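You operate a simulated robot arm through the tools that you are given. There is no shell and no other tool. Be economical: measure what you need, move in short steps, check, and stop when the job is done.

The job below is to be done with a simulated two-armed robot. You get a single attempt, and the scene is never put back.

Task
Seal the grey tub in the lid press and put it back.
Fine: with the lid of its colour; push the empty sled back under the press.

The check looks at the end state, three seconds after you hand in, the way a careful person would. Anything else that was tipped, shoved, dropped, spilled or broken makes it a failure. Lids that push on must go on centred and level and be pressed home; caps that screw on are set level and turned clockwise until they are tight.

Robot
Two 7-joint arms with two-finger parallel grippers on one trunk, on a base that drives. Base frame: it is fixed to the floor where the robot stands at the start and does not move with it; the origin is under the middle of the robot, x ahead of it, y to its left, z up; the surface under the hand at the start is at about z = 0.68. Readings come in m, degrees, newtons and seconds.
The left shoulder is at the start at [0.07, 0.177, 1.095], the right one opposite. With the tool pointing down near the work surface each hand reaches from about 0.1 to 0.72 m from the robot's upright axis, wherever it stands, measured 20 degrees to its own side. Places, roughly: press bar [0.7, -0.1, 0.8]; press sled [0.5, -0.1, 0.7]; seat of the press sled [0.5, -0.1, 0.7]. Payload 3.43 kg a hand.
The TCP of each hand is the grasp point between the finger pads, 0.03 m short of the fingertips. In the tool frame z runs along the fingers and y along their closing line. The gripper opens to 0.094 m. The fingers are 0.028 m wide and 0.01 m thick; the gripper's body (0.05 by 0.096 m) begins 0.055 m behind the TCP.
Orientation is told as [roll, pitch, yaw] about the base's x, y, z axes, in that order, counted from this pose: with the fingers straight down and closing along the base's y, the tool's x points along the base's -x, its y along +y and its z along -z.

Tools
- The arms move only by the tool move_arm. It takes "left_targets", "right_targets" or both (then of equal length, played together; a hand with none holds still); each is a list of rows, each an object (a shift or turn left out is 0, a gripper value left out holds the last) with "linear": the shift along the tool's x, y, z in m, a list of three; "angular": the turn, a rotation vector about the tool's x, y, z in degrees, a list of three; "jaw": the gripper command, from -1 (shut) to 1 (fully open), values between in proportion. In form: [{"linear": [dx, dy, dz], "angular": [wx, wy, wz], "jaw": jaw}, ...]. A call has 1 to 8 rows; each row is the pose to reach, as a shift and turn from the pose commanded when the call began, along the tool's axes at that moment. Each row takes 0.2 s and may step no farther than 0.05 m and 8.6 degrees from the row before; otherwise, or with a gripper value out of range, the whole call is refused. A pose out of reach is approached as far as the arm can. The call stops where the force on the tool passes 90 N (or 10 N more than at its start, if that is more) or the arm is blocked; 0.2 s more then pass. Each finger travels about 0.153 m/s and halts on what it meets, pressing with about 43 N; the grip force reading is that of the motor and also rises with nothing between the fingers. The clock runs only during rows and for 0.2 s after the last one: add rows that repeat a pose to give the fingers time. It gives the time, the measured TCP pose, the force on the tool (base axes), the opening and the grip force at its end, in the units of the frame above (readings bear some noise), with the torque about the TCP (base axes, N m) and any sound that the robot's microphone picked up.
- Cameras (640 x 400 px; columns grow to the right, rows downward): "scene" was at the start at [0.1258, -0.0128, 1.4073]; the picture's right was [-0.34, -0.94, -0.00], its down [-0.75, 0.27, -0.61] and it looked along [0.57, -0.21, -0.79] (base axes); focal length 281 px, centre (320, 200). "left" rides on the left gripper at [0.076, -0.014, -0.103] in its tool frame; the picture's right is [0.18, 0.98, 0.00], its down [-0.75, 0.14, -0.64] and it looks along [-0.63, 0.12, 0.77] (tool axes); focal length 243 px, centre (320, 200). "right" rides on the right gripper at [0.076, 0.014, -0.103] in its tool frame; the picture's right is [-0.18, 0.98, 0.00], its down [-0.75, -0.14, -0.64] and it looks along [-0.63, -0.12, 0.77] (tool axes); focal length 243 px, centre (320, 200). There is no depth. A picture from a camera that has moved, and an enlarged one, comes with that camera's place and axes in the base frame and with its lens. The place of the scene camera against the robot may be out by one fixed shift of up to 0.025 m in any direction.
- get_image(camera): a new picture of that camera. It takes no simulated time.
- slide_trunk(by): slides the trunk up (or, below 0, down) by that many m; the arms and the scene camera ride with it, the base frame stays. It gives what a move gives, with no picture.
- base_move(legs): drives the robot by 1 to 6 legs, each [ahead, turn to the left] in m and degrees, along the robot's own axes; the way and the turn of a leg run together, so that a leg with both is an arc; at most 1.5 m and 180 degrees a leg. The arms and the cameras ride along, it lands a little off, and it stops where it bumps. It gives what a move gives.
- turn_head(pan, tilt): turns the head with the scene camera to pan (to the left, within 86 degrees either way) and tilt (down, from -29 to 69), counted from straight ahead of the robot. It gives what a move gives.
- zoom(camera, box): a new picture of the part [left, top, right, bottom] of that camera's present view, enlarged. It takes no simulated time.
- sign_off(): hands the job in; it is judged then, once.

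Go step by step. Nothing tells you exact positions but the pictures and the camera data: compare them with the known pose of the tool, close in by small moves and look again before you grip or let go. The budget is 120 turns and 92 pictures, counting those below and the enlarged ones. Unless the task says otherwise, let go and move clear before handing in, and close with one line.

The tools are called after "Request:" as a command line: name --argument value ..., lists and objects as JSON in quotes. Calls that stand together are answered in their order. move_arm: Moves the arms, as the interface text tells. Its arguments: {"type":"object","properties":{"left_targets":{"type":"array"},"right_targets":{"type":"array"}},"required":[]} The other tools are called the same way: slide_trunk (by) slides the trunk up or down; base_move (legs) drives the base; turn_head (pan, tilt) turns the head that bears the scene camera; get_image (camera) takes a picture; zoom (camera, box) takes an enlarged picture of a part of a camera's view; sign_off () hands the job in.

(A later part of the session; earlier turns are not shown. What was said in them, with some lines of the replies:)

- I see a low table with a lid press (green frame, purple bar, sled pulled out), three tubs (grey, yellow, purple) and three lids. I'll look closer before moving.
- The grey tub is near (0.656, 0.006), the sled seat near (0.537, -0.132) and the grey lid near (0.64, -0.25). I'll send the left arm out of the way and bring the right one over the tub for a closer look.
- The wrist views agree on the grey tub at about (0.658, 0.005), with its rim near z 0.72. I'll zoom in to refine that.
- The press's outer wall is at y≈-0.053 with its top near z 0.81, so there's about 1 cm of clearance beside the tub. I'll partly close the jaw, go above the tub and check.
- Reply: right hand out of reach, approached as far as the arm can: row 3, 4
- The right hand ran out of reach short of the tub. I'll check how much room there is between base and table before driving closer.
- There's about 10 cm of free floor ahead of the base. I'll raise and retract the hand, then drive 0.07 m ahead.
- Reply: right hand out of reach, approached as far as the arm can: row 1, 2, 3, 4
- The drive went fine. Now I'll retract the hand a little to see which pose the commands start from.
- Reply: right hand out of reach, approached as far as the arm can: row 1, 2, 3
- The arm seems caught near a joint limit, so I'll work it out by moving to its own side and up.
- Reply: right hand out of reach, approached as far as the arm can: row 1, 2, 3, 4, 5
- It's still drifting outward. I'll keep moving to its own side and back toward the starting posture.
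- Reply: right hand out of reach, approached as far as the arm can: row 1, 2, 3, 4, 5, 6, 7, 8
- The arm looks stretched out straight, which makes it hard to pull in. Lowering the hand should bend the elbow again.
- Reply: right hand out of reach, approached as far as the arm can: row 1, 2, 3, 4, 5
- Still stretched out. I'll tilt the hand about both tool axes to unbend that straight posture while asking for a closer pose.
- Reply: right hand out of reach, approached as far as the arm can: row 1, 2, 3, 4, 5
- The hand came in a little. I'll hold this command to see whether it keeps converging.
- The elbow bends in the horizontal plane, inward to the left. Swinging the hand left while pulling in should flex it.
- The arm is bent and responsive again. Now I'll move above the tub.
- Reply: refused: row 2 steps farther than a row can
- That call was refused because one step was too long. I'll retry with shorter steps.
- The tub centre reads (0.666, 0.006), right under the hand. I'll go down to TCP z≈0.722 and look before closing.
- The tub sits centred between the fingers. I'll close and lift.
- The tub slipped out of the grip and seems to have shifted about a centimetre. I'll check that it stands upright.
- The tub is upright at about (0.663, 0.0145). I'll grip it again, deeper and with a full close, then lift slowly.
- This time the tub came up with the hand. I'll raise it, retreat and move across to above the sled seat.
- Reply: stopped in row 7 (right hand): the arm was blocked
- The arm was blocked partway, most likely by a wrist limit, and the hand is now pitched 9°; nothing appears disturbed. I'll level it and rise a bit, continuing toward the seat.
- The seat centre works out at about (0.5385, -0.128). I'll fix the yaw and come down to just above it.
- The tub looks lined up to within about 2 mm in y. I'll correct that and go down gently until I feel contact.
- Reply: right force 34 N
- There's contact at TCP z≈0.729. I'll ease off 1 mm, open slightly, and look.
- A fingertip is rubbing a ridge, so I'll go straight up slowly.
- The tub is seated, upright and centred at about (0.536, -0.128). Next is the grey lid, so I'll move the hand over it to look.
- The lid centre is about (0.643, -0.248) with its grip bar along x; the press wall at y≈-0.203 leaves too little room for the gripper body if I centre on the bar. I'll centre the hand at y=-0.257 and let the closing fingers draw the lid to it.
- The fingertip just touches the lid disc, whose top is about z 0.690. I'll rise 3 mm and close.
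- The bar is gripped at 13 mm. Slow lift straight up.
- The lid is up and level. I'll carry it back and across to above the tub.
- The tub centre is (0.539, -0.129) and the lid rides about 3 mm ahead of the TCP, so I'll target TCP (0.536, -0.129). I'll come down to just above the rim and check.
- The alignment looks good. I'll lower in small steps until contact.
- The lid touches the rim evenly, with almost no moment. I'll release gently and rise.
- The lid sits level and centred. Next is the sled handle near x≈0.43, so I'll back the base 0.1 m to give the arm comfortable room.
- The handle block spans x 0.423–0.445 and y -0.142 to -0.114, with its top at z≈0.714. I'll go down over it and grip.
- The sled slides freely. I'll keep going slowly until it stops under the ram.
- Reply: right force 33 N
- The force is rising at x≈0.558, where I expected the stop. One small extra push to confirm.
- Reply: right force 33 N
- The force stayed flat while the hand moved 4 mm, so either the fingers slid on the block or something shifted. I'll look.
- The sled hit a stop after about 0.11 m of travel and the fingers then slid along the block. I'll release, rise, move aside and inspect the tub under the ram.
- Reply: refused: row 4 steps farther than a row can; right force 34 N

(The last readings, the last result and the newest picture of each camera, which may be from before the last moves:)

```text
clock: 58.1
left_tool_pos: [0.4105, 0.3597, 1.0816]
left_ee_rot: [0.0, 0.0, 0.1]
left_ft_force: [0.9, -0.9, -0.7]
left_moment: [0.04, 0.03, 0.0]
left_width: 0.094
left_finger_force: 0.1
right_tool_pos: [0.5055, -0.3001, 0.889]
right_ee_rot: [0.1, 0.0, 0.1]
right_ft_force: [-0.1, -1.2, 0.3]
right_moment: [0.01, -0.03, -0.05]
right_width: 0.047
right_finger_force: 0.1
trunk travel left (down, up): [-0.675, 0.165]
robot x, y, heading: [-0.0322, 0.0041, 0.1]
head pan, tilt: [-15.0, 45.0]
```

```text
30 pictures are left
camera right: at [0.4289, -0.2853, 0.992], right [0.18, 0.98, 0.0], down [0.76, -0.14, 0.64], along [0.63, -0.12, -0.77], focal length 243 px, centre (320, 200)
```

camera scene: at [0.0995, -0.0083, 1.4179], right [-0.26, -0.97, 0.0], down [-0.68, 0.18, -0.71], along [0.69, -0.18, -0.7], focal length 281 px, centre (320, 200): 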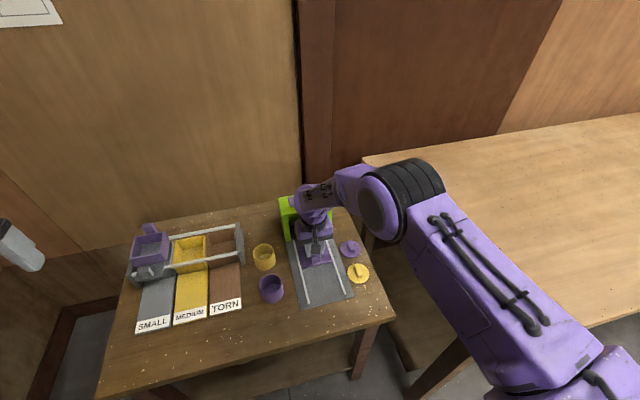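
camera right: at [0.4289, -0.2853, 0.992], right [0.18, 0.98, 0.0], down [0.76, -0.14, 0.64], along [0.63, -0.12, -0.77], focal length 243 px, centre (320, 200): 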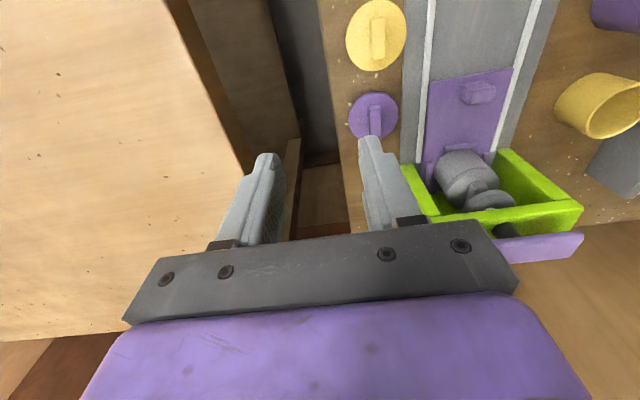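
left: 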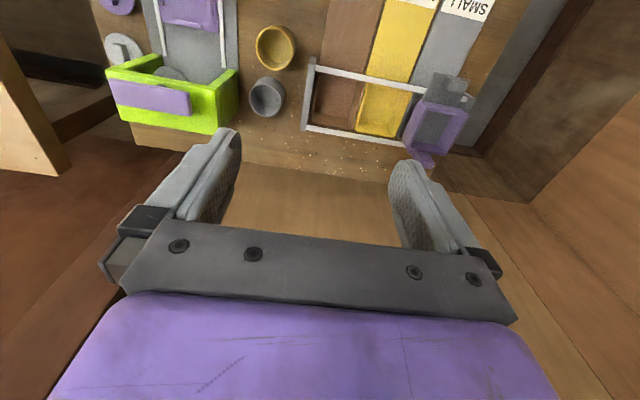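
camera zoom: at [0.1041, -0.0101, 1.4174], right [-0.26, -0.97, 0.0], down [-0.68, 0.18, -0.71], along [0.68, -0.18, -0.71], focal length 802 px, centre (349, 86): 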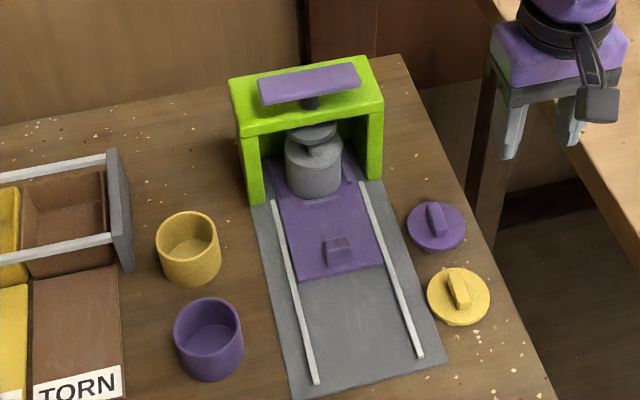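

Request:
zoom --camera "scene" --box '[285, 180, 335, 250]'

Request:
zoom --camera "right" --box '[400, 120, 600, 280]'

```text
5.71 times, centred on (310, 215) of scene
camera zoom: at [0.1041, -0.0101, 1.4174], right [-0.26, -0.97, 0.0], down [-0.68, 0.18, -0.71], along [0.68, -0.18, -0.71], focal length 1604 px, centre (377, 114)
```

zoom: 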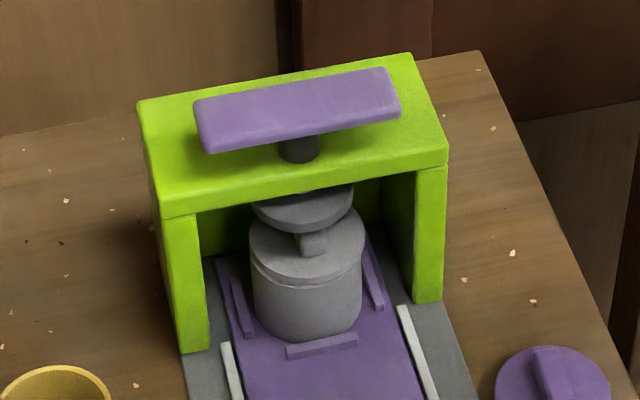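

```text
2.50 times, centred on (500, 200) of right
camera zoom: at [0.4289, -0.2853, 0.992], right [0.18, 0.98, 0.0], down [0.76, -0.14, 0.64], along [0.63, -0.12, -0.77], focal length 606 px, centre (-130, 200)
```

zoom: 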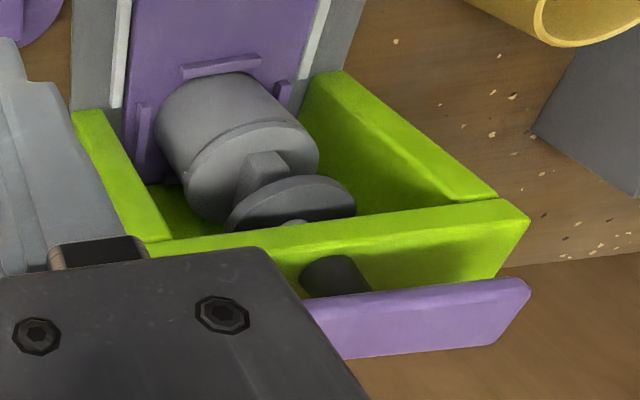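

The tub stands under the ram, which appears centred over the lid; the bar is at about (0.65, -0.13) with its top near z 0.85. I'll drive back in 0.1 m so the arm can press down there.

Request:
base_move --legs '[[0.095, 0]]'

Request:
move_arm --right_targets '[{"linear": [0, 0, -0.04], "jaw": -0.5}, {"linear": [0, 0.03, -0.06], "jaw": -1}, {"linear": [0, 0.07, -0.06]}, {"linear": [0, 0.11, -0.06]}, {"linear": [0.0, 0.14, -0.06]}, {"linear": [0, 0.17, -0.06]}, {"linear": [0, 0.17, -0.06]}]'

Request:
get_image --camera "right"

```text
clock: 59.3
left_tool_pos: [0.5048, 0.3604, 1.0793]
left_ee_rot: [-0.1, 0.0, 0.1]
left_ft_force: [1.0, -0.2, -1.0]
left_moment: [0.04, -0.03, -0.02]
left_width: 0.0938
left_finger_force: 0.1
right_tool_pos: [0.6006, -0.2964, 0.8889]
right_ee_rot: [0.1, 0.1, 0.0]
right_ft_force: [0.7, 0.5, -0.5]
right_moment: [-0.01, -0.01, 0.04]
right_width: 0.0473
right_finger_force: 0.1
trunk travel left (down, up): [-0.675, 0.165]
robot x, y, heading: [0.0651, 0.0022, 0.1]
head pan, tilt: [-15.0, 45.0]
```

```text
clock: 60.9
left_tool_pos: [0.5052, 0.3605, 1.0807]
left_ee_rot: [0.0, 0.0, 0.1]
left_ft_force: [-0.6, -0.4, -0.4]
left_moment: [-0.01, -0.02, 0.0]
left_width: 0.0943
left_finger_force: 0.0
right_tool_pos: [0.6003, -0.1287, 0.9499]
right_ee_rot: [0.1, 0.0, 0.1]
right_ft_force: [0.2, -0.6, 0.9]
right_moment: [-0.01, 0.02, -0.01]
right_width: 0.0
right_finger_force: 32.7
trunk travel left (down, up): [-0.675, 0.165]
robot x, y, heading: [0.0643, -0.0017, 0.0]
head pan, tilt: [-15.0, 45.0]
```

```text
27 pictures are left
camera right: at [0.5239, -0.1143, 1.0526], right [0.18, 0.98, 0.0], down [0.75, -0.14, 0.64], along [0.63, -0.12, -0.77], focal length 243 px, centre (320, 200)
```

right: 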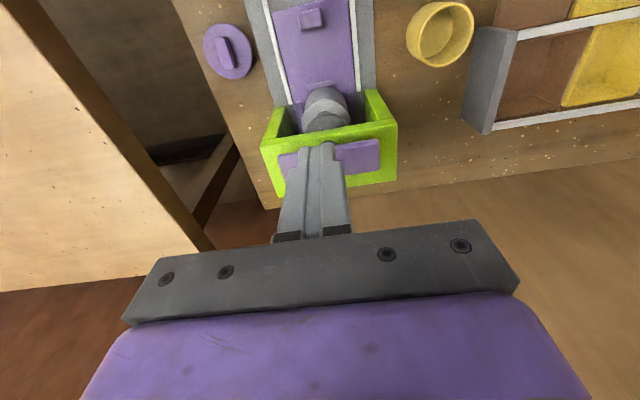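

The bar spans x≈0.625–0.66, centred near (0.643, -0.128). I'll move above it and close down to just over contact.

Request:
move_arm --right_targets '[{"linear": [-0.02, 0.0005, 0]}, {"linear": [-0.043, 0.0005, 0]}, {"linear": [-0.043, 0.0005, 0.03]}, {"linear": [-0.043, 0.0005, 0.055]}, {"linear": [-0.043, 0.0005, 0.055]}]'

Request:
get_image --camera "right"

Request:
zoom --camera "scene" --box '[260, 200, 380, 320]'

```text
clock: 62.1
left_tool_pos: [0.5051, 0.3612, 1.0806]
left_ee_rot: [0.0, -0.1, 0.0]
left_ft_force: [-0.7, -0.4, -0.8]
left_moment: [0.0, -0.02, -0.04]
left_width: 0.0937
left_finger_force: 0.1
right_tool_pos: [0.6442, -0.1273, 0.8941]
right_ee_rot: [0.0, 0.0, 0.1]
right_ft_force: [-0.8, 0.0, -0.7]
right_moment: [-0.04, 0.0, 0.0]
right_width: 0.0
right_finger_force: 33.3
trunk travel left (down, up): [-0.675, 0.165]
robot x, y, heading: [0.0657, -0.0015, 0.0]
head pan, tilt: [-15.0, 45.0]
```

```text
26 pictures are left
camera right: at [0.5669, -0.1128, 0.9973], right [0.18, 0.98, 0.0], down [0.75, -0.14, 0.64], along [0.63, -0.12, -0.77], focal length 243 px, centre (320, 200)
```

right: 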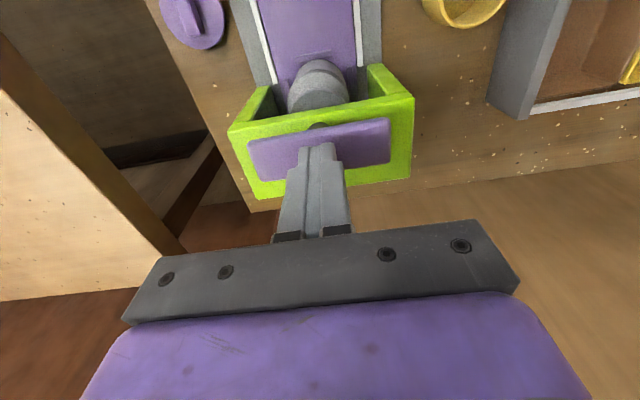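

```text
3.33 times, centred on (320, 260) of scene
camera zoom: at [0.1985, -0.0082, 1.4175], right [-0.26, -0.97, 0.0], down [-0.68, 0.18, -0.71], along [0.68, -0.18, -0.71], focal length 936 px, centre (320, 0)
```

zoom: 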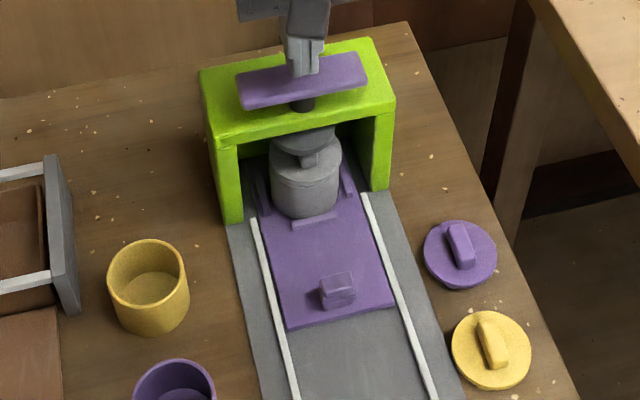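

The bar centre reads about (0.648, -0.128). I'll shift 4 mm ahead and press down in steps.

Request:
move_arm --right_targets '[{"linear": [-0.004, 0, 0]}, {"linear": [-0.004, 0, 0.005]}, {"linear": [-0.004, 0, 0.01]}, {"linear": [-0.004, 0, 0.015]}, {"linear": [-0.004, 0, 0.02]}, {"linear": [-0.004, 0, 0.025]}, {"linear": [-0.004, 0, 0.03]}]'

```text
clock: 63.7
left_tool_pos: [0.5056, 0.3606, 1.0804]
left_ee_rot: [0.0, -0.1, 0.1]
left_ft_force: [0.2, -0.6, -1.1]
left_moment: [0.03, 0.03, -0.01]
left_width: 0.0941
left_finger_force: 0.1
right_tool_pos: [0.6478, -0.1278, 0.8649]
right_ee_rot: [0.2, 0.0, 0.2]
right_ft_force: [0.8, -1.2, 1.5]
right_moment: [-0.02, -0.02, -0.02]
right_width: 0.0
right_finger_force: 33.4
trunk travel left (down, up): [-0.675, 0.165]
robot x, y, heading: [0.0643, -0.0014, -0.1]
head pan, tilt: [-15.0, 45.0]
```

Request:
move_arm --right_targets '[{"linear": [0, 0, 0.004]}, {"linear": [0, 0, 0.008]}, {"linear": [0, 0, 0.012]}, {"linear": [0, 0, 0.016]}, {"linear": [0, 0, 0.02]}]'

Request:
zoom --camera "scene" --box '[285, 200, 345, 270]'

```text
clock: 64.9
left_tool_pos: [0.4962, 0.3628, 1.0843]
left_ee_rot: [-0.1, -0.6, -0.1]
left_ft_force: [-0.6, 0.4, 0.2]
left_moment: [0.01, 0.0, 0.01]
left_width: 0.094
left_finger_force: 0.0
right_tool_pos: [0.6455, -0.1256, 0.8598]
right_ee_rot: [0.1, -1.4, 0.0]
right_ft_force: [3.4, -8.3, 81.4]
right_moment: [-0.33, 0.96, 0.37]
right_width: 0.0001
right_finger_force: 33.3
trunk travel left (down, up): [-0.675, 0.165]
robot x, y, heading: [0.0649, -0.0038, 0.0]
head pan, tilt: [-15.0, 45.0]
```

```text
5.71 times, centred on (315, 235) of scene
camera zoom: at [0.1867, -0.0069, 1.4196], right [-0.26, -0.97, 0.0], down [-0.68, 0.18, -0.71], along [0.69, -0.18, -0.7], focal length 1604 px, centre (349, 0)
```

zoom: 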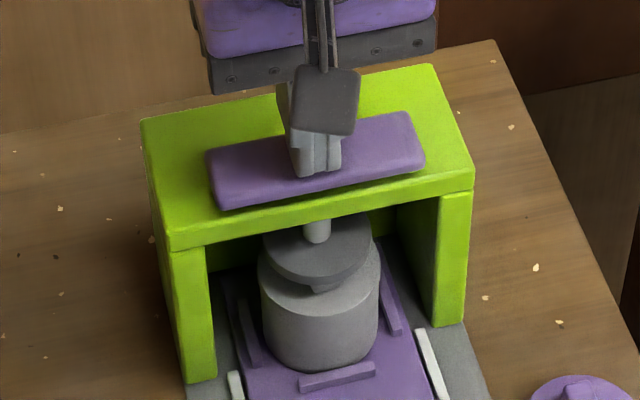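

The ram is on the lid with 81 N. I'll press further and watch for it to seat.

Request:
move_arm --right_targets '[{"linear": [0, 0, 0.004]}, {"linear": [0, 0, 0.008]}, {"linear": [0, 0, 0.012]}]'

```text
clock: 65.3
left_tool_pos: [0.4952, 0.3609, 1.0835]
left_ee_rot: [-0.1, -0.7, -0.1]
left_ft_force: [0.5, -0.2, -0.1]
left_moment: [0.0, -0.02, -0.05]
left_width: 0.0938
left_finger_force: 0.1
right_tool_pos: [0.6469, -0.1266, 0.8594]
right_ee_rot: [0.0, -1.9, 0.0]
right_ft_force: [-23.7, -0.5, 45.8]
right_moment: [-0.01, 1.3, 0.04]
right_width: 0.0
right_finger_force: 33.3
trunk travel left (down, up): [-0.675, 0.165]
robot x, y, heading: [0.062, -0.0001, -0.1]
head pan, tilt: [-15.0, 45.0]
stopped in row 1 (right hand): the force on the tool passed its limit at 95 N (the readings are from after the stop); the commanded pose is now the measured one
```

Request:
zoom --camera "scene" --box '[285, 200, 345, 270]'

Request:
get_image --camera "right"

```text
5.71 times, centred on (315, 235) of scene
camera zoom: at [0.1856, -0.0069, 1.4181], right [-0.26, -0.97, 0.0], down [-0.68, 0.18, -0.71], along [0.69, -0.19, -0.7], focal length 1604 px, centre (349, 0)
```

zoom: 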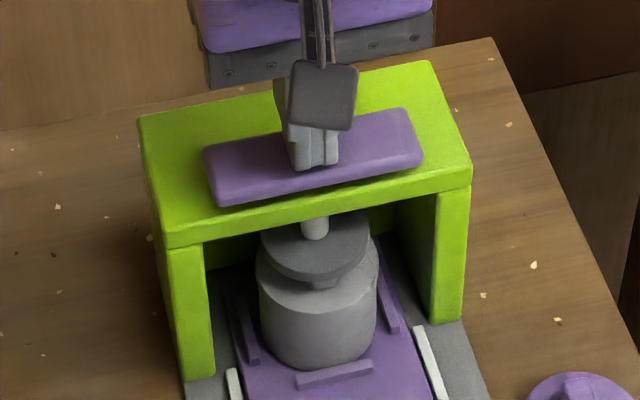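

```text
22 pictures are left
camera right: at [0.5672, -0.1125, 0.9599], right [0.18, 0.98, 0.01], down [0.73, -0.14, 0.67], along [0.66, -0.12, -0.74], focal length 243 px, centre (320, 200)
```

right: 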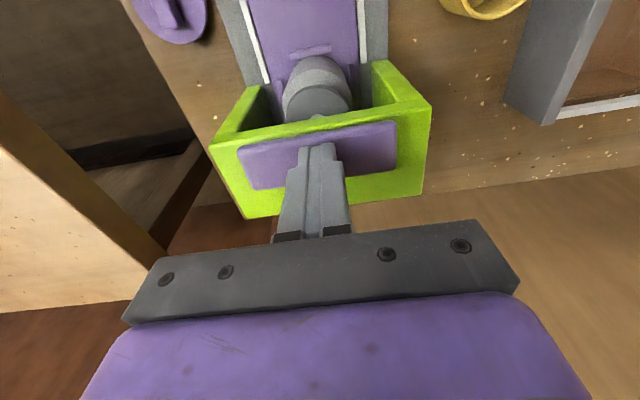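

I'll ease off the bar and inspect whether the lid went home.

Request:
move_arm --right_targets '[{"linear": [0, 0, -0.01], "angular": [0, 1.9, 0]}, {"linear": [0.0, 0, -0.04], "angular": [0, 1.9, 0]}, {"linear": [0.0, 0, -0.07], "angular": [0, 1.9, 0]}, {"linear": [0.0, 0, -0.07], "angular": [0, 1.9, 0]}]'

Request:
zoom --camera "scene" --box '[290, 205, 345, 270]'

```text
clock: 66.3
left_tool_pos: [0.5062, 0.3611, 1.079]
left_ee_rot: [0.0, 0.1, 0.0]
left_ft_force: [1.2, 0.3, 0.5]
left_moment: [0.0, 0.03, 0.02]
left_width: 0.0943
left_finger_force: 0.1
right_tool_pos: [0.6535, -0.1284, 0.919]
right_ee_rot: [0.0, 0.8, 0.0]
right_ft_force: [0.5, -0.1, 0.3]
right_moment: [-0.01, 0.0, -0.03]
right_width: 0.0001
right_finger_force: 32.6
trunk travel left (down, up): [-0.675, 0.165]
robot x, y, heading: [0.0637, -0.0008, 0.2]
head pan, tilt: [-15.0, 45.0]
```

```text
6.15 times, centred on (318, 238) of scene
camera zoom: at [0.2007, -0.0085, 1.4172], right [-0.26, -0.97, 0.0], down [-0.68, 0.18, -0.71], along [0.68, -0.18, -0.71], focal length 1728 px, centre (335, -31)
```

zoom: 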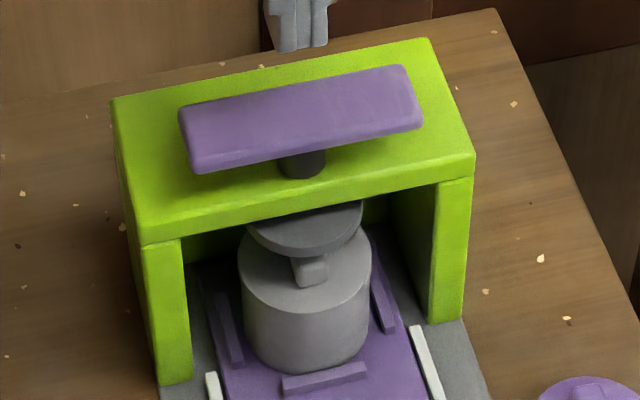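

The ram sprang back and the seam between lid and tub seems to have closed. I'll back the base 0.09 m, then grip the handle block and draw the sled out to check.

Request:
base_move --legs '[[-0.09, 0]]'

Request:
move_arm --right_targets '[{"linear": [0.01, 0, 0.01], "angular": [0, -0.8, 0], "jaw": 0.05}, {"linear": [0.022, 0, 0.03], "angular": [0, -0.8, 0]}, {"linear": [0.022, 0, 0.07], "angular": [0, -0.8, 0]}]'

Request:
get_image --camera "right"

```text
clock: 67.4
left_tool_pos: [0.4157, 0.36, 1.0791]
left_ee_rot: [0.0, -0.1, 0.0]
left_ft_force: [-0.5, 0.2, -0.2]
left_moment: [-0.01, -0.01, 0.02]
left_width: 0.094
left_finger_force: 0.1
right_tool_pos: [0.5612, -0.1274, 0.9207]
right_ee_rot: [0.1, 0.7, 0.0]
right_ft_force: [-0.3, 0.6, 0.3]
right_moment: [0.03, -0.03, 0.0]
right_width: 0.0002
right_finger_force: 32.9
trunk travel left (down, up): [-0.675, 0.165]
robot x, y, heading: [-0.0243, 0.0021, -0.2]
head pan, tilt: [-15.0, 45.0]
```

```text
clock: 68.2
left_tool_pos: [0.417, 0.3612, 1.0787]
left_ee_rot: [-0.1, 0.0, 0.0]
left_ft_force: [0.0, -0.3, 0.0]
left_moment: [0.0, 0.07, -0.03]
left_width: 0.094
left_finger_force: 0.1
right_tool_pos: [0.5406, -0.1278, 0.8484]
right_ee_rot: [0.2, -0.1, 0.0]
right_ft_force: [0.2, -0.8, -0.4]
right_moment: [0.0, -0.03, 0.0]
right_width: 0.0496
right_finger_force: 0.1
trunk travel left (down, up): [-0.675, 0.165]
robot x, y, heading: [-0.0268, -0.0004, -0.4]
head pan, tilt: [-15.0, 45.0]
```

```text
20 pictures are left
camera right: at [0.4642, -0.1139, 0.9523], right [0.18, 0.98, 0.0], down [0.75, -0.14, 0.64], along [0.63, -0.12, -0.77], focal length 243 px, centre (320, 200)
```

right: 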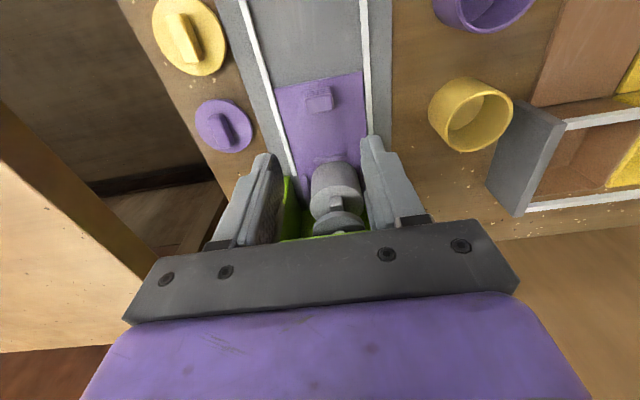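

The block is right below at about (0.543, -0.128). Descend, grip and pull back.

Request:
move_arm --right_targets '[{"linear": [-0.001, 0, 0.04]}, {"linear": [-0.001, 0, 0.08]}, {"linear": [-0.001, 0, 0.11]}, {"linear": [-0.001, 0, 0.1195]}, {"linear": [-0.001, 0, 0.1195], "jaw": -0.4}, {"linear": [-0.001, 0, 0.1195], "jaw": -1}, {"linear": [-0.001, 0, 0.1195], "jaw": -1}]'

Request:
move_arm --right_targets '[{"linear": [0.004, 0, 0]}, {"linear": [0.012, 0, 0]}, {"linear": [0.022, 0, 0]}, {"linear": [0.032, 0, 0]}, {"linear": [0.044, 0, 0]}, {"linear": [0.056, 0, 0]}, {"linear": [0.066, 0, 0]}]'

```text
clock: 69.8
left_tool_pos: [0.4157, 0.3605, 1.0794]
left_ee_rot: [0.0, 0.0, 0.0]
left_ft_force: [0.5, -0.1, -0.2]
left_moment: [0.04, 0.02, -0.01]
left_width: 0.094
left_finger_force: 0.1
right_tool_pos: [0.5414, -0.128, 0.7323]
right_ee_rot: [0.1, -0.2, -0.2]
right_ft_force: [0.2, -2.7, -4.0]
right_moment: [-0.26, -0.78, -0.06]
right_width: 0.0256
right_finger_force: 45.3
trunk travel left (down, up): [-0.675, 0.165]
robot x, y, heading: [-0.0268, -0.0028, 0.1]
head pan, tilt: [-15.0, 45.0]
```

```text
clock: 71.4
left_tool_pos: [0.4155, 0.3598, 1.0806]
left_ee_rot: [0.2, -0.1, 0.0]
left_ft_force: [0.0, -1.0, -0.3]
left_moment: [0.04, -0.03, -0.02]
left_width: 0.0941
left_finger_force: 0.1
right_tool_pos: [0.4728, -0.1278, 0.7313]
right_ee_rot: [0.3, -0.2, -0.1]
right_ft_force: [0.0, -7.9, 3.3]
right_moment: [-0.35, -0.17, -0.14]
right_width: 0.0253
right_finger_force: 45.3
trunk travel left (down, up): [-0.675, 0.165]
robot x, y, heading: [-0.0245, 0.0006, -0.2]
head pan, tilt: [-15.0, 45.0]
```

Request:
move_arm --right_targets '[{"linear": [0.008, 0, 0]}, {"linear": [0.018, 0, 0]}, {"linear": [0.028, 0, 0]}, {"linear": [0.036, 0, 0]}, {"linear": [0.038, 0, 0]}]'

Request:
move_arm --right_targets '[{"jaw": -0.2}, {"jaw": 0.1}, {"linear": [0, 0, -0.02]}, {"linear": [0, 0, -0.06]}, {"linear": [0, 0, -0.1]}, {"linear": [0, 0, -0.13]}, {"linear": [0, 0, -0.13]}]'

Request:
zoom --camera "scene" --box '[270, 210, 370, 310]'

```text
clock: 72.6
left_tool_pos: [0.4142, 0.3609, 1.0798]
left_ee_rot: [0.1, -0.1, 0.1]
left_ft_force: [-0.3, 0.3, -0.8]
left_moment: [0.02, -0.05, 0.01]
left_width: 0.094
left_finger_force: 0.1
right_tool_pos: [0.4365, -0.1284, 0.7291]
right_ee_rot: [0.2, -0.2, -0.1]
right_ft_force: [0.6, -9.1, 5.4]
right_moment: [-0.36, -0.53, -0.12]
right_width: 0.0256
right_finger_force: 45.3
trunk travel left (down, up): [-0.675, 0.165]
robot x, y, heading: [-0.0248, 0.0041, 0.1]
head pan, tilt: [-15.0, 45.0]
```

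```text
clock: 74.2
left_tool_pos: [0.4166, 0.3608, 1.0803]
left_ee_rot: [0.0, 0.0, 0.1]
left_ft_force: [-0.7, 0.4, 0.3]
left_moment: [0.0, 0.02, -0.01]
left_width: 0.0938
left_finger_force: 0.1
right_tool_pos: [0.4364, -0.1278, 0.8612]
right_ee_rot: [0.0, -0.2, 0.0]
right_ft_force: [0.4, 0.3, 0.6]
right_moment: [0.01, 0.01, 0.03]
right_width: 0.0518
right_finger_force: 0.1
trunk travel left (down, up): [-0.675, 0.165]
robot x, y, heading: [-0.0277, 0.0003, -0.2]
head pan, tilt: [-15.0, 45.0]
```

```text
4.00 times, centred on (320, 260) of scene
camera zoom: at [0.1091, -0.0084, 1.4174], right [-0.26, -0.97, 0.0], down [-0.68, 0.18, -0.71], along [0.68, -0.18, -0.71], focal length 1123 px, centre (320, -40)
```

zoom: 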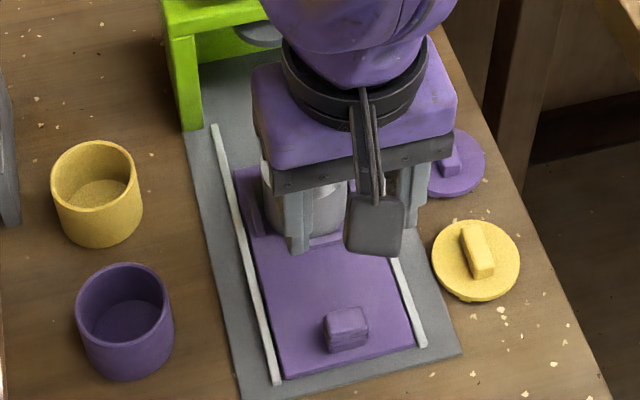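

The sled is back out. I'll drive ahead 0.1 m so the hand is over the tub, then inspect the lid.

Request:
base_move --legs '[[0.097, 0]]'

Request:
get_image --camera "right"

Request:
zoom --camera "scene" --box '[270, 220, 370, 320]'

```text
clock: 75.3
left_tool_pos: [0.5119, 0.3615, 1.0792]
left_ee_rot: [-0.1, -0.1, 0.0]
left_ft_force: [0.2, -0.3, 1.4]
left_moment: [0.0, 0.02, 0.02]
left_width: 0.0943
left_finger_force: 0.0
right_tool_pos: [0.5343, -0.1266, 0.8611]
right_ee_rot: [0.1, -0.1, 0.0]
right_ft_force: [0.7, -0.3, 0.0]
right_moment: [0.01, -0.01, -0.01]
right_width: 0.0517
right_finger_force: 0.1
trunk travel left (down, up): [-0.675, 0.165]
robot x, y, heading: [0.0739, 0.003, -0.0]
head pan, tilt: [-15.0, 45.0]
```

```text
18 pictures are left
camera right: at [0.4572, -0.1127, 0.9642], right [0.18, 0.98, 0.0], down [0.75, -0.14, 0.64], along [0.63, -0.12, -0.77], focal length 243 px, centre (320, 200)
```

right: 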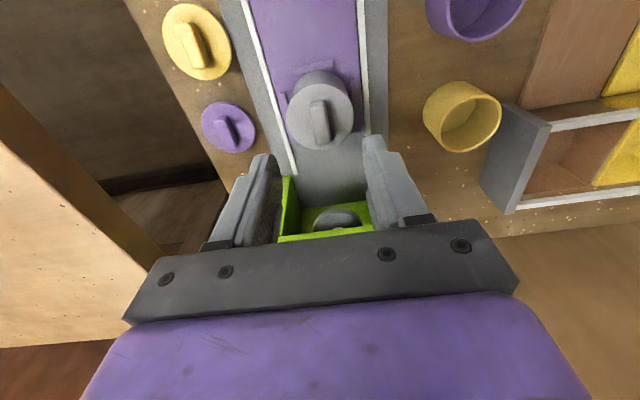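

```text
4.00 times, centred on (320, 270) of scene
camera zoom: at [0.2064, -0.0084, 1.4175], right [-0.26, -0.97, 0.0], down [-0.68, 0.18, -0.71], along [0.68, -0.18, -0.71], focal length 1123 px, centre (320, -80)
```

zoom: 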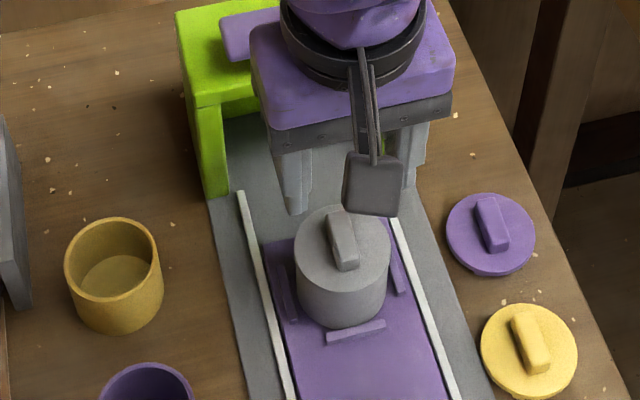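

Request:
zoom --camera "right" --box '[270, 50, 370, 160]'

```text
3.64 times, centred on (320, 105) of right
camera zoom: at [0.4572, -0.1127, 0.9642], right [0.18, 0.98, 0.0], down [0.75, -0.14, 0.64], along [0.63, -0.12, -0.77], focal length 882 px, centre (320, 546)
```

zoom: 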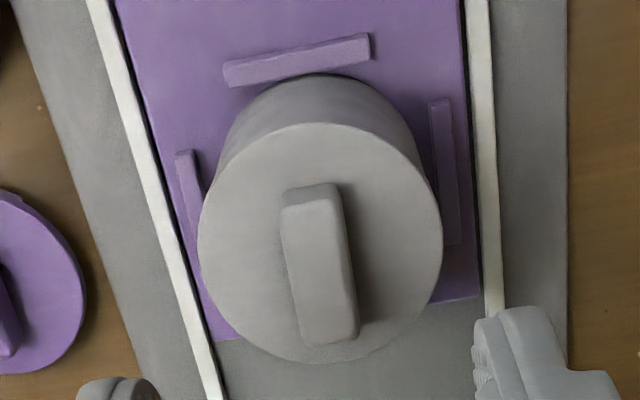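

The lid is flush on the tub with no gap. Now I'll go down around the tub at (0.539, -0.1285), narrow the jaw above the ridges, lower the last few millimetres and grip.

Request:
move_arm --right_targets '[{"linear": [-0.0045, -0.0015, 0.0], "jaw": 0.6}, {"linear": [-0.0045, -0.0015, 0.04]}, {"linear": [-0.0045, -0.0015, 0.08]}, {"linear": [-0.0045, -0.0015, 0.11]}, {"linear": [-0.0045, -0.0015, 0.125]}, {"linear": [-0.0045, -0.0015, 0.125]}]'

Request:
zoom --camera "right" --box '[210, 60, 430, 250]'

```text
clock: 76.7
left_tool_pos: [0.5129, 0.3615, 1.081]
left_ee_rot: [-0.1, -0.1, 0.0]
left_ft_force: [-1.0, 0.1, 0.4]
left_moment: [0.0, -0.01, -0.01]
left_width: 0.0942
left_finger_force: 0.1
right_tool_pos: [0.5384, -0.1291, 0.7361]
right_ee_rot: [0.1, -0.1, 0.0]
right_ft_force: [0.1, 0.3, -0.6]
right_moment: [0.0, 0.03, 0.01]
right_width: 0.0753
right_finger_force: 0.1
trunk travel left (down, up): [-0.675, 0.165]
robot x, y, heading: [0.0704, 0.0001, -0.1]
head pan, tilt: [-15.0, 45.0]
```

```text
2.11 times, centred on (320, 155) of right
camera zoom: at [0.4614, -0.1134, 0.839], right [0.18, 0.98, 0.0], down [0.75, -0.14, 0.64], along [0.63, -0.12, -0.77], focal length 511 px, centre (320, 295)
```

zoom: 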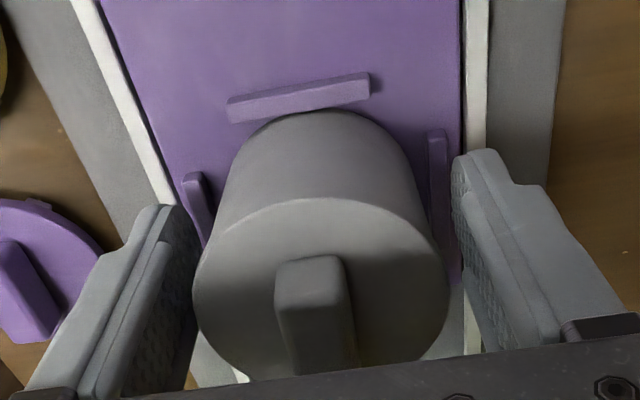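

Request:
move_arm --right_targets '[{"linear": [0, 0, 0], "jaw": 0.38}, {"linear": [0, 0, 0], "jaw": 0.38}, {"linear": [0, 0, 0.003]}, {"linear": [0, 0, 0.006]}, {"linear": [0, 0, 0.006], "jaw": 0.0}, {"linear": [0, 0, 0.006], "jaw": -1}, {"linear": [0, 0, 0.006], "jaw": -1}]'

Request:
move_arm --right_targets '[{"linear": [0, 0, -0.004]}, {"linear": [0, 0, -0.009]}, {"linear": [0, 0, -0.015]}, {"linear": [0, 0, -0.022]}, {"linear": [0, 0, -0.03]}]'

Request:
get_image --camera "right"

```text
clock: 78.3
left_tool_pos: [0.5115, 0.362, 1.0815]
left_ee_rot: [0.0, -0.1, 0.2]
left_ft_force: [-0.2, -0.6, -0.2]
left_moment: [0.03, 0.05, 0.02]
left_width: 0.094
left_finger_force: 0.1
right_tool_pos: [0.5381, -0.1272, 0.7306]
right_ee_rot: [0.1, -0.2, 0.1]
right_ft_force: [0.6, 0.1, 4.6]
right_moment: [0.0, -0.02, 0.0]
right_width: 0.0606
right_finger_force: 42.5
trunk travel left (down, up): [-0.675, 0.165]
robot x, y, heading: [0.0753, 0.0036, -0.0]
head pan, tilt: [-15.0, 45.0]
```

```text
clock: 79.5
left_tool_pos: [0.5118, 0.3612, 1.0797]
left_ee_rot: [0.0, -0.1, 0.1]
left_ft_force: [0.4, -0.8, -0.2]
left_moment: [0.02, 0.04, -0.01]
left_width: 0.0943
left_finger_force: 0.0
right_tool_pos: [0.5387, -0.1269, 0.7606]
right_ee_rot: [0.2, -0.1, 0.0]
right_ft_force: [0.5, 0.2, -0.1]
right_moment: [-0.01, 0.0, -0.02]
right_width: 0.0603
right_finger_force: 42.8
trunk travel left (down, up): [-0.675, 0.165]
robot x, y, heading: [0.0717, -0.0024, -0.2]
head pan, tilt: [-15.0, 45.0]
```

```text
14 pictures are left
camera right: at [0.4616, -0.1136, 0.8634], right [0.18, 0.98, 0.0], down [0.75, -0.14, 0.64], along [0.63, -0.12, -0.77], focal length 243 px, centre (320, 200)
```

right: 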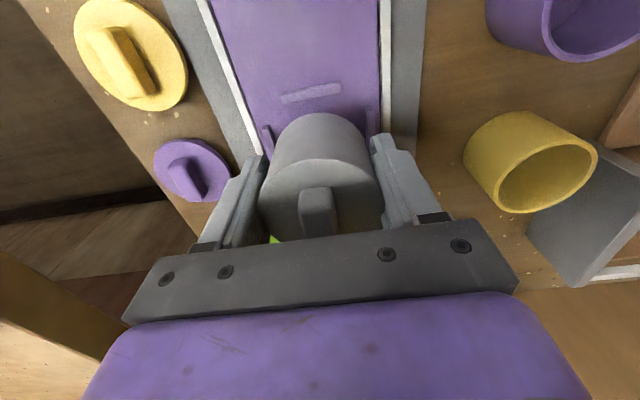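

The sealed tub is up with a firm grip. I'll rise clear of everything and carry it diagonally back to its original spot (0.666, 0.0055).

Request:
move_arm --right_targets '[{"linear": [0, 0, -0.03]}, {"linear": [0, 0, -0.07]}, {"linear": [0, 0, -0.11]}, {"linear": [0, 0, -0.145]}, {"linear": [-0.025, 0.025, -0.15]}, {"linear": [-0.05, 0.055, -0.15]}, {"linear": [-0.08, 0.085, -0.15]}, {"linear": [-0.105, 0.11, -0.15]}]'

Request:
move_arm --right_targets '[{"linear": [-0.012, 0.012, 0]}, {"linear": [-0.022, 0.022, 0.0]}, {"linear": [-0.022, 0.022, 0.03]}, {"linear": [-0.022, 0.022, 0.06]}, {"linear": [-0.022, 0.022, 0.09]}, {"linear": [-0.022, 0.022, 0.11]}, {"linear": [-0.022, 0.022, 0.11]}]'

Request:
get_image --camera "right"

```text
clock: 81.3
left_tool_pos: [0.5128, 0.3619, 1.0787]
left_ee_rot: [-0.1, 0.0, 0.0]
left_ft_force: [-0.6, -0.3, 0.5]
left_moment: [-0.01, 0.02, 0.02]
left_width: 0.0939
left_finger_force: 0.0
right_tool_pos: [0.6438, -0.016, 0.9116]
right_ee_rot: [0.2, -0.1, 0.0]
right_ft_force: [0.1, 0.3, -0.6]
right_moment: [-0.04, 0.04, -0.01]
right_width: 0.0607
right_finger_force: 43.1
trunk travel left (down, up): [-0.675, 0.165]
robot x, y, heading: [0.0696, -0.0014, -0.3]
head pan, tilt: [-15.0, 45.0]
```

```text
clock: 82.9
left_tool_pos: [0.5111, 0.3626, 1.0794]
left_ee_rot: [0.0, -0.1, 0.1]
left_ft_force: [0.1, -0.3, 0.1]
left_moment: [-0.03, -0.01, 0.01]
left_width: 0.0937
left_finger_force: 0.0
right_tool_pos: [0.6654, 0.0036, 0.8004]
right_ee_rot: [0.1, -0.1, 0.0]
right_ft_force: [0.8, 0.4, -1.2]
right_moment: [0.0, -0.01, -0.02]
right_width: 0.0606
right_finger_force: 42.9
trunk travel left (down, up): [-0.675, 0.165]
robot x, y, heading: [0.0734, 0.0008, 0.1]
head pan, tilt: [-15.0, 45.0]
```

```text
13 pictures are left
camera right: at [0.5888, 0.0182, 0.9034], right [0.18, 0.98, 0.0], down [0.75, -0.14, 0.64], along [0.63, -0.12, -0.77], focal length 243 px, centre (320, 200)
```

right: 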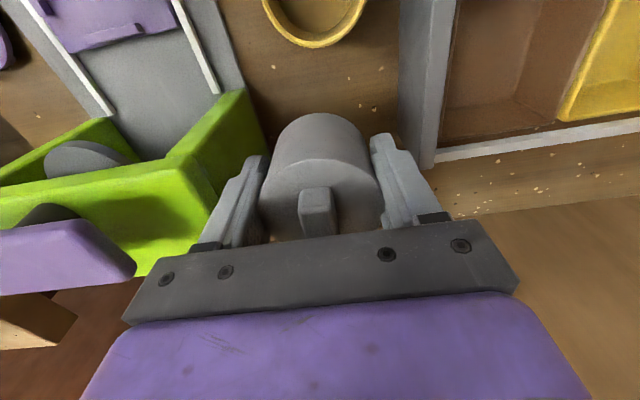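

Request:
move_arm --right_targets '[{"linear": [0, 0.0015, 0.03]}, {"linear": [0, 0.0015, 0.055]}, {"linear": [0, 0.0015, 0.07]}, {"linear": [0, 0.0015, 0.076]}, {"linear": [0, 0.0015, 0.079]}, {"linear": [0, 0.0015, 0.081]}]'

```text
clock: 84.3
left_tool_pos: [0.5124, 0.3606, 1.0809]
left_ee_rot: [0.1, -0.1, 0.1]
left_ft_force: [-0.8, 0.4, 0.5]
left_moment: [0.01, -0.02, -0.04]
left_width: 0.094
left_finger_force: 0.1
right_tool_pos: [0.6659, 0.0059, 0.7183]
right_ee_rot: [0.1, -0.1, -0.1]
right_ft_force: [0.5, 0.7, -0.3]
right_moment: [0.0, -0.01, 0.0]
right_width: 0.0609
right_finger_force: 43.1
trunk travel left (down, up): [-0.675, 0.165]
robot x, y, heading: [0.0751, 0.0033, 0.2]
head pan, tilt: [-15.0, 45.0]
```

Request:
move_arm --right_targets '[{"linear": [0, 0, 0.0015]}, {"linear": [0, 0, 0.003]}]'

```text
clock: 84.9
left_tool_pos: [0.5105, 0.3608, 1.0805]
left_ee_rot: [0.0, -0.1, 0.1]
left_ft_force: [-0.4, -0.5, -0.9]
left_moment: [0.0, 0.01, -0.02]
left_width: 0.0941
left_finger_force: 0.1
right_tool_pos: [0.6673, 0.0063, 0.7183]
right_ee_rot: [0.1, -0.3, 0.0]
right_ft_force: [0.1, 0.3, 11.0]
right_moment: [0.01, 0.06, 0.0]
right_width: 0.0607
right_finger_force: 42.7
trunk travel left (down, up): [-0.675, 0.165]
robot x, y, heading: [0.0754, -0.0035, 0.1]
head pan, tilt: [-15.0, 45.0]
```

The tub is down on the table. I'll open moderately and rise straight up.

Request:
move_arm --right_targets '[{"linear": [0, 0, -0.001], "jaw": 0.4}, {"linear": [0, 0, -0.001], "jaw": 0.6}, {"linear": [0, 0, -0.02]}, {"linear": [0, 0, -0.06]}, {"linear": [0, 0, -0.1]}, {"linear": [0, 0, -0.14]}, {"linear": [0, 0, -0.18]}, {"linear": [0, 0, -0.18]}]'

Request:
get_image --camera "right"

```text
clock: 86.7
left_tool_pos: [0.5131, 0.3614, 1.0791]
left_ee_rot: [0.1, 0.1, 0.0]
left_ft_force: [-0.5, 0.6, 0.3]
left_moment: [0.01, 0.02, -0.02]
left_width: 0.0939
left_finger_force: 0.0
right_tool_pos: [0.6656, 0.0055, 0.8965]
right_ee_rot: [0.0, -0.1, 0.0]
right_ft_force: [0.8, -0.7, 0.2]
right_moment: [0.03, 0.0, 0.01]
right_width: 0.0754
right_finger_force: 0.1
trunk travel left (down, up): [-0.675, 0.165]
robot x, y, heading: [0.0756, -0.0015, -0.3]
head pan, tilt: [-15.0, 45.0]
```

```text
12 pictures are left
camera right: at [0.5889, 0.0194, 0.9998], right [0.18, 0.98, 0.0], down [0.75, -0.14, 0.64], along [0.63, -0.12, -0.77], focal length 243 px, centre (320, 200)
```

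right: 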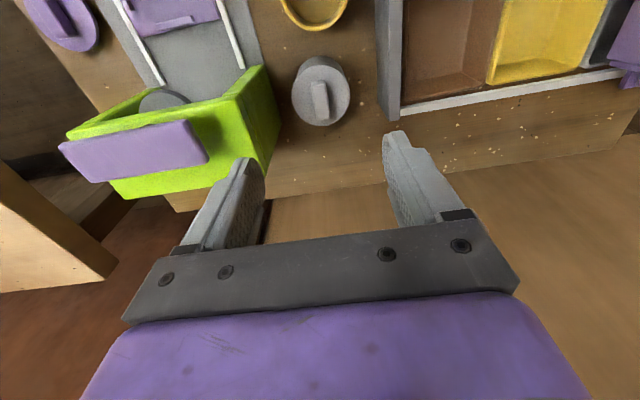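

The sealed tub stands in its old place. Now for the empty sled: back along the diagonal, then drive back and grip the handle.

Request:
move_arm --right_targets '[{"linear": [0.01, -0.01, -0.03]}, {"linear": [0.035, -0.035, -0.03]}, {"linear": [0.06, -0.065, -0.03]}, {"linear": [0.085, -0.095, -0.03]}, {"linear": [0.11, -0.12, -0.03]}, {"linear": [0.128, -0.133, -0.03]}, {"linear": [0.128, -0.133, 0.0]}]'

Request:
base_move --legs '[[-0.1, 0]]'

Request:
get_image --camera "right"

```text
clock: 88.3
left_tool_pos: [0.5134, 0.3626, 1.0793]
left_ee_rot: [0.0, 0.0, 0.0]
left_ft_force: [0.7, -0.3, 0.3]
left_moment: [-0.03, 0.01, 0.01]
left_width: 0.094
left_finger_force: 0.0
right_tool_pos: [0.5384, -0.1289, 0.8956]
right_ee_rot: [0.1, 0.0, 0.0]
right_ft_force: [-0.4, 0.7, 0.3]
right_moment: [0.01, 0.04, -0.05]
right_width: 0.0751
right_finger_force: 0.0
trunk travel left (down, up): [-0.675, 0.165]
robot x, y, heading: [0.0749, 0.0003, -0.4]
head pan, tilt: [-15.0, 45.0]
```

```text
clock: 89.5
left_tool_pos: [0.413, 0.3613, 1.079]
left_ee_rot: [0.0, 0.1, 0.1]
left_ft_force: [0.1, 0.1, -0.5]
left_moment: [-0.02, 0.0, 0.02]
left_width: 0.0939
left_finger_force: 0.0
right_tool_pos: [0.4382, -0.1281, 0.8966]
right_ee_rot: [0.1, -0.1, -0.1]
right_ft_force: [0.0, 0.2, 0.4]
right_moment: [0.01, -0.02, 0.02]
right_width: 0.0752
right_finger_force: 0.1
trunk travel left (down, up): [-0.675, 0.165]
robot x, y, heading: [-0.0321, 0.001, 0.0]
head pan, tilt: [-15.0, 45.0]
```

```text
11 pictures are left
camera right: at [0.3611, -0.1137, 0.9991], right [0.18, 0.98, 0.0], down [0.75, -0.14, 0.64], along [0.63, -0.12, -0.77], focal length 243 px, centre (320, 200)
```

right: 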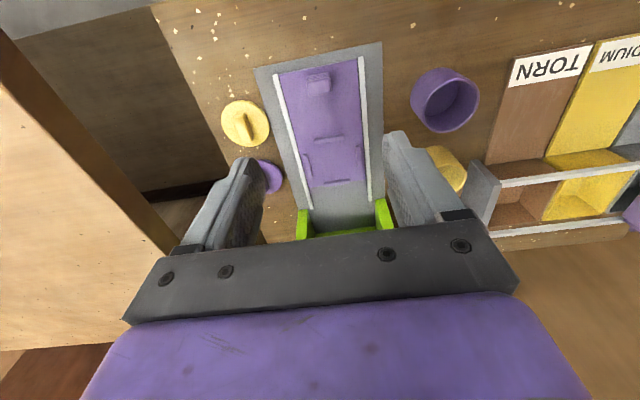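

Request:
move_arm --right_targets '[{"linear": [0.002, 0, 0.04], "jaw": 0.05}, {"linear": [0.002, 0, 0.085]}, {"linear": [0.002, 0, 0.125]}, {"linear": [0.002, 0, 0.155]}, {"linear": [0.002, 0, 0.167]}, {"linear": [0.002, 0, 0.167], "jaw": -0.4}, {"linear": [0.002, 0, 0.167], "jaw": -1}, {"linear": [0.002, 0, 0.167], "jaw": -1}]'

Request:
move_arm --right_targets '[{"linear": [-0.01, 0, 0]}, {"linear": [-0.024, 0, 0]}, {"linear": [-0.038, 0, 0]}, {"linear": [-0.052, 0, 0]}, {"linear": [-0.066, 0, 0]}, {"linear": [-0.08, 0, 0]}, {"linear": [-0.092, 0, 0]}, {"linear": [-0.1, 0, 0]}]'

Request:
move_arm --right_targets '[{"linear": [-0.004, 0, 0]}, {"linear": [-0.008, 0, 0]}, {"linear": [-0.012, 0, 0]}]'

```text
clock: 91.3
left_tool_pos: [0.4133, 0.3618, 1.0787]
left_ee_rot: [0.1, -0.1, -0.1]
left_ft_force: [-0.1, -0.6, 0.2]
left_moment: [0.0, -0.04, -0.01]
left_width: 0.0938
left_finger_force: 0.1
right_tool_pos: [0.4352, -0.1277, 0.7294]
right_ee_rot: [0.2, 0.0, 0.1]
right_ft_force: [-0.9, -1.7, -1.3]
right_moment: [-0.18, -0.6, -0.07]
right_width: 0.0253
right_finger_force: 44.6
trunk travel left (down, up): [-0.675, 0.165]
robot x, y, heading: [-0.0271, -0.0013, -0.1]
head pan, tilt: [-15.0, 45.0]
```

```text
clock: 93.1
left_tool_pos: [0.4124, 0.3609, 1.0796]
left_ee_rot: [0.0, -0.1, -0.1]
left_ft_force: [-0.4, 0.6, 0.7]
left_moment: [-0.02, 0.0, -0.02]
left_width: 0.0942
left_finger_force: 0.0
right_tool_pos: [0.5364, -0.128, 0.7285]
right_ee_rot: [0.1, -0.1, 0.0]
right_ft_force: [-0.3, -4.9, -5.9]
right_moment: [-0.27, -0.42, 0.09]
right_width: 0.0256
right_finger_force: 44.7
trunk travel left (down, up): [-0.675, 0.165]
robot x, y, heading: [-0.0266, 0.0036, 0.1]
head pan, tilt: [-15.0, 45.0]
```

```text
clock: 93.9
left_tool_pos: [0.4098, 0.3599, 1.082]
left_ee_rot: [0.2, -0.2, -0.1]
left_ft_force: [-0.1, -0.2, -0.7]
left_moment: [0.0, -0.02, -0.01]
left_width: 0.0939
left_finger_force: 0.1
right_tool_pos: [0.5422, -0.1282, 0.729]
right_ee_rot: [0.0, 0.3, 0.1]
right_ft_force: [-28.4, -4.4, -5.2]
right_moment: [-0.19, 0.32, -0.07]
right_width: 0.0258
right_finger_force: 44.7
trunk travel left (down, up): [-0.675, 0.165]
robot x, y, heading: [-0.0294, 0.0009, -0.1]
head pan, tilt: [-15.0, 45.0]
```

The sled is back at its stop. I'll release, rise, step aside and take a last look.

Request:
move_arm --right_targets '[{"linear": [0.002, 0, 0], "jaw": -0.2}, {"linear": [0.002, 0, 0], "jaw": 0.1}, {"linear": [0.002, 0, -0.02]}, {"linear": [0.002, 0, -0.06]}, {"linear": [0.002, 0, -0.1]}, {"linear": [0.01, -0.03, -0.13]}, {"linear": [0.02, -0.07, -0.15]}, {"linear": [0.03, -0.11, -0.16]}]'

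Request:
move_arm --right_targets '[{"linear": [0.02, -0.03, -0.02]}, {"linear": [0.04, -0.06, -0.04]}, {"linear": [0.06, -0.09, -0.06]}, {"linear": [0.06, -0.09, -0.06]}]'

Request:
zoom --camera "scene" --box '[90, 160, 410, 360]'

Request:
zoom --camera "scene" --box '[230, 180, 350, 300]'

```text
clock: 95.7
left_tool_pos: [0.4127, 0.3595, 1.0804]
left_ee_rot: [0.2, -0.2, 0.1]
left_ft_force: [-0.8, -0.4, -0.7]
left_moment: [0.05, -0.02, 0.02]
left_width: 0.0941
left_finger_force: 0.0
right_tool_pos: [0.5165, -0.2403, 0.8902]
right_ee_rot: [0.2, -0.1, -0.1]
right_ft_force: [-0.6, 0.0, -0.1]
right_moment: [0.01, 0.01, 0.02]
right_width: 0.052
right_finger_force: 0.2
trunk travel left (down, up): [-0.675, 0.165]
robot x, y, heading: [-0.0314, 0.001, -0.1]
head pan, tilt: [-15.0, 45.0]
```

```text
clock: 96.7
left_tool_pos: [0.4139, 0.3609, 1.0801]
left_ee_rot: [0.0, 0.1, 0.1]
left_ft_force: [1.0, -0.2, -1.7]
left_moment: [-0.01, 0.03, -0.03]
left_width: 0.0939
left_finger_force: 0.1
right_tool_pos: [0.4573, -0.3297, 0.9474]
right_ee_rot: [0.1, -0.1, 0.2]
right_ft_force: [-0.3, 0.0, 1.5]
right_moment: [0.05, 0.01, -0.03]
right_width: 0.0515
right_finger_force: 0.0
trunk travel left (down, up): [-0.675, 0.165]
robot x, y, heading: [-0.028, -0.0027, -0.2]
head pan, tilt: [-15.0, 45.0]
```

```text
2.00 times, centred on (250, 260) of scene
camera zoom: at [0.107, -0.0082, 1.4174], right [-0.26, -0.97, 0.0], down [-0.68, 0.18, -0.71], along [0.68, -0.18, -0.71], focal length 562 px, centre (460, 80)
```

zoom: 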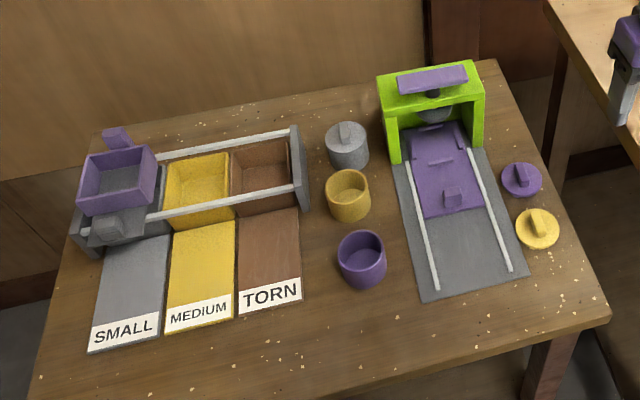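

```text
3.33 times, centred on (290, 240) of scene
camera zoom: at [0.107, -0.0082, 1.4174], right [-0.26, -0.97, 0.0], down [-0.68, 0.18, -0.71], along [0.68, -0.18, -0.71], focal length 936 px, centre (420, 67)
```

zoom: 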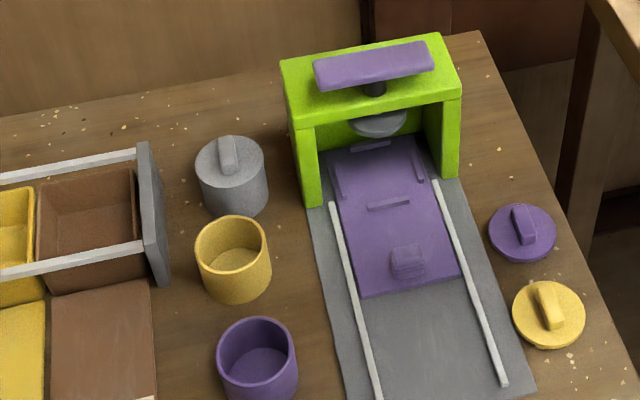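

Request:
zoom --camera "scene" --box '[245, 205, 295, 260]'

```text
7.27 times, centred on (270, 232) of scene
camera zoom: at [0.107, -0.0082, 1.4174], right [-0.26, -0.97, 0.0], down [-0.68, 0.18, -0.71], along [0.68, -0.18, -0.71], focal length 2042 px, centre (684, -36)
```

zoom: 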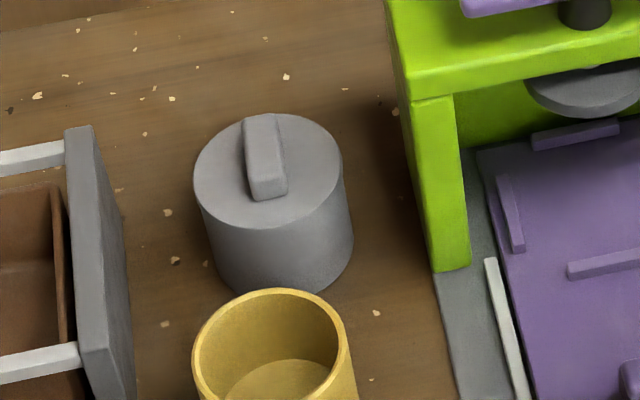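

The lid is flush and level on the grey tub, which is back in its place. The empty sled is under the press, and the other tubs and lids look undisturbed.

Request:
sign_off

```text
The job is handed in.
```

The grey tub is sealed with the grey lid and back in its place, and the empty sled is pushed back to its stop under the press. The tub did slip from the gripper once on the first lift; it stayed upright and nothing else was touched.
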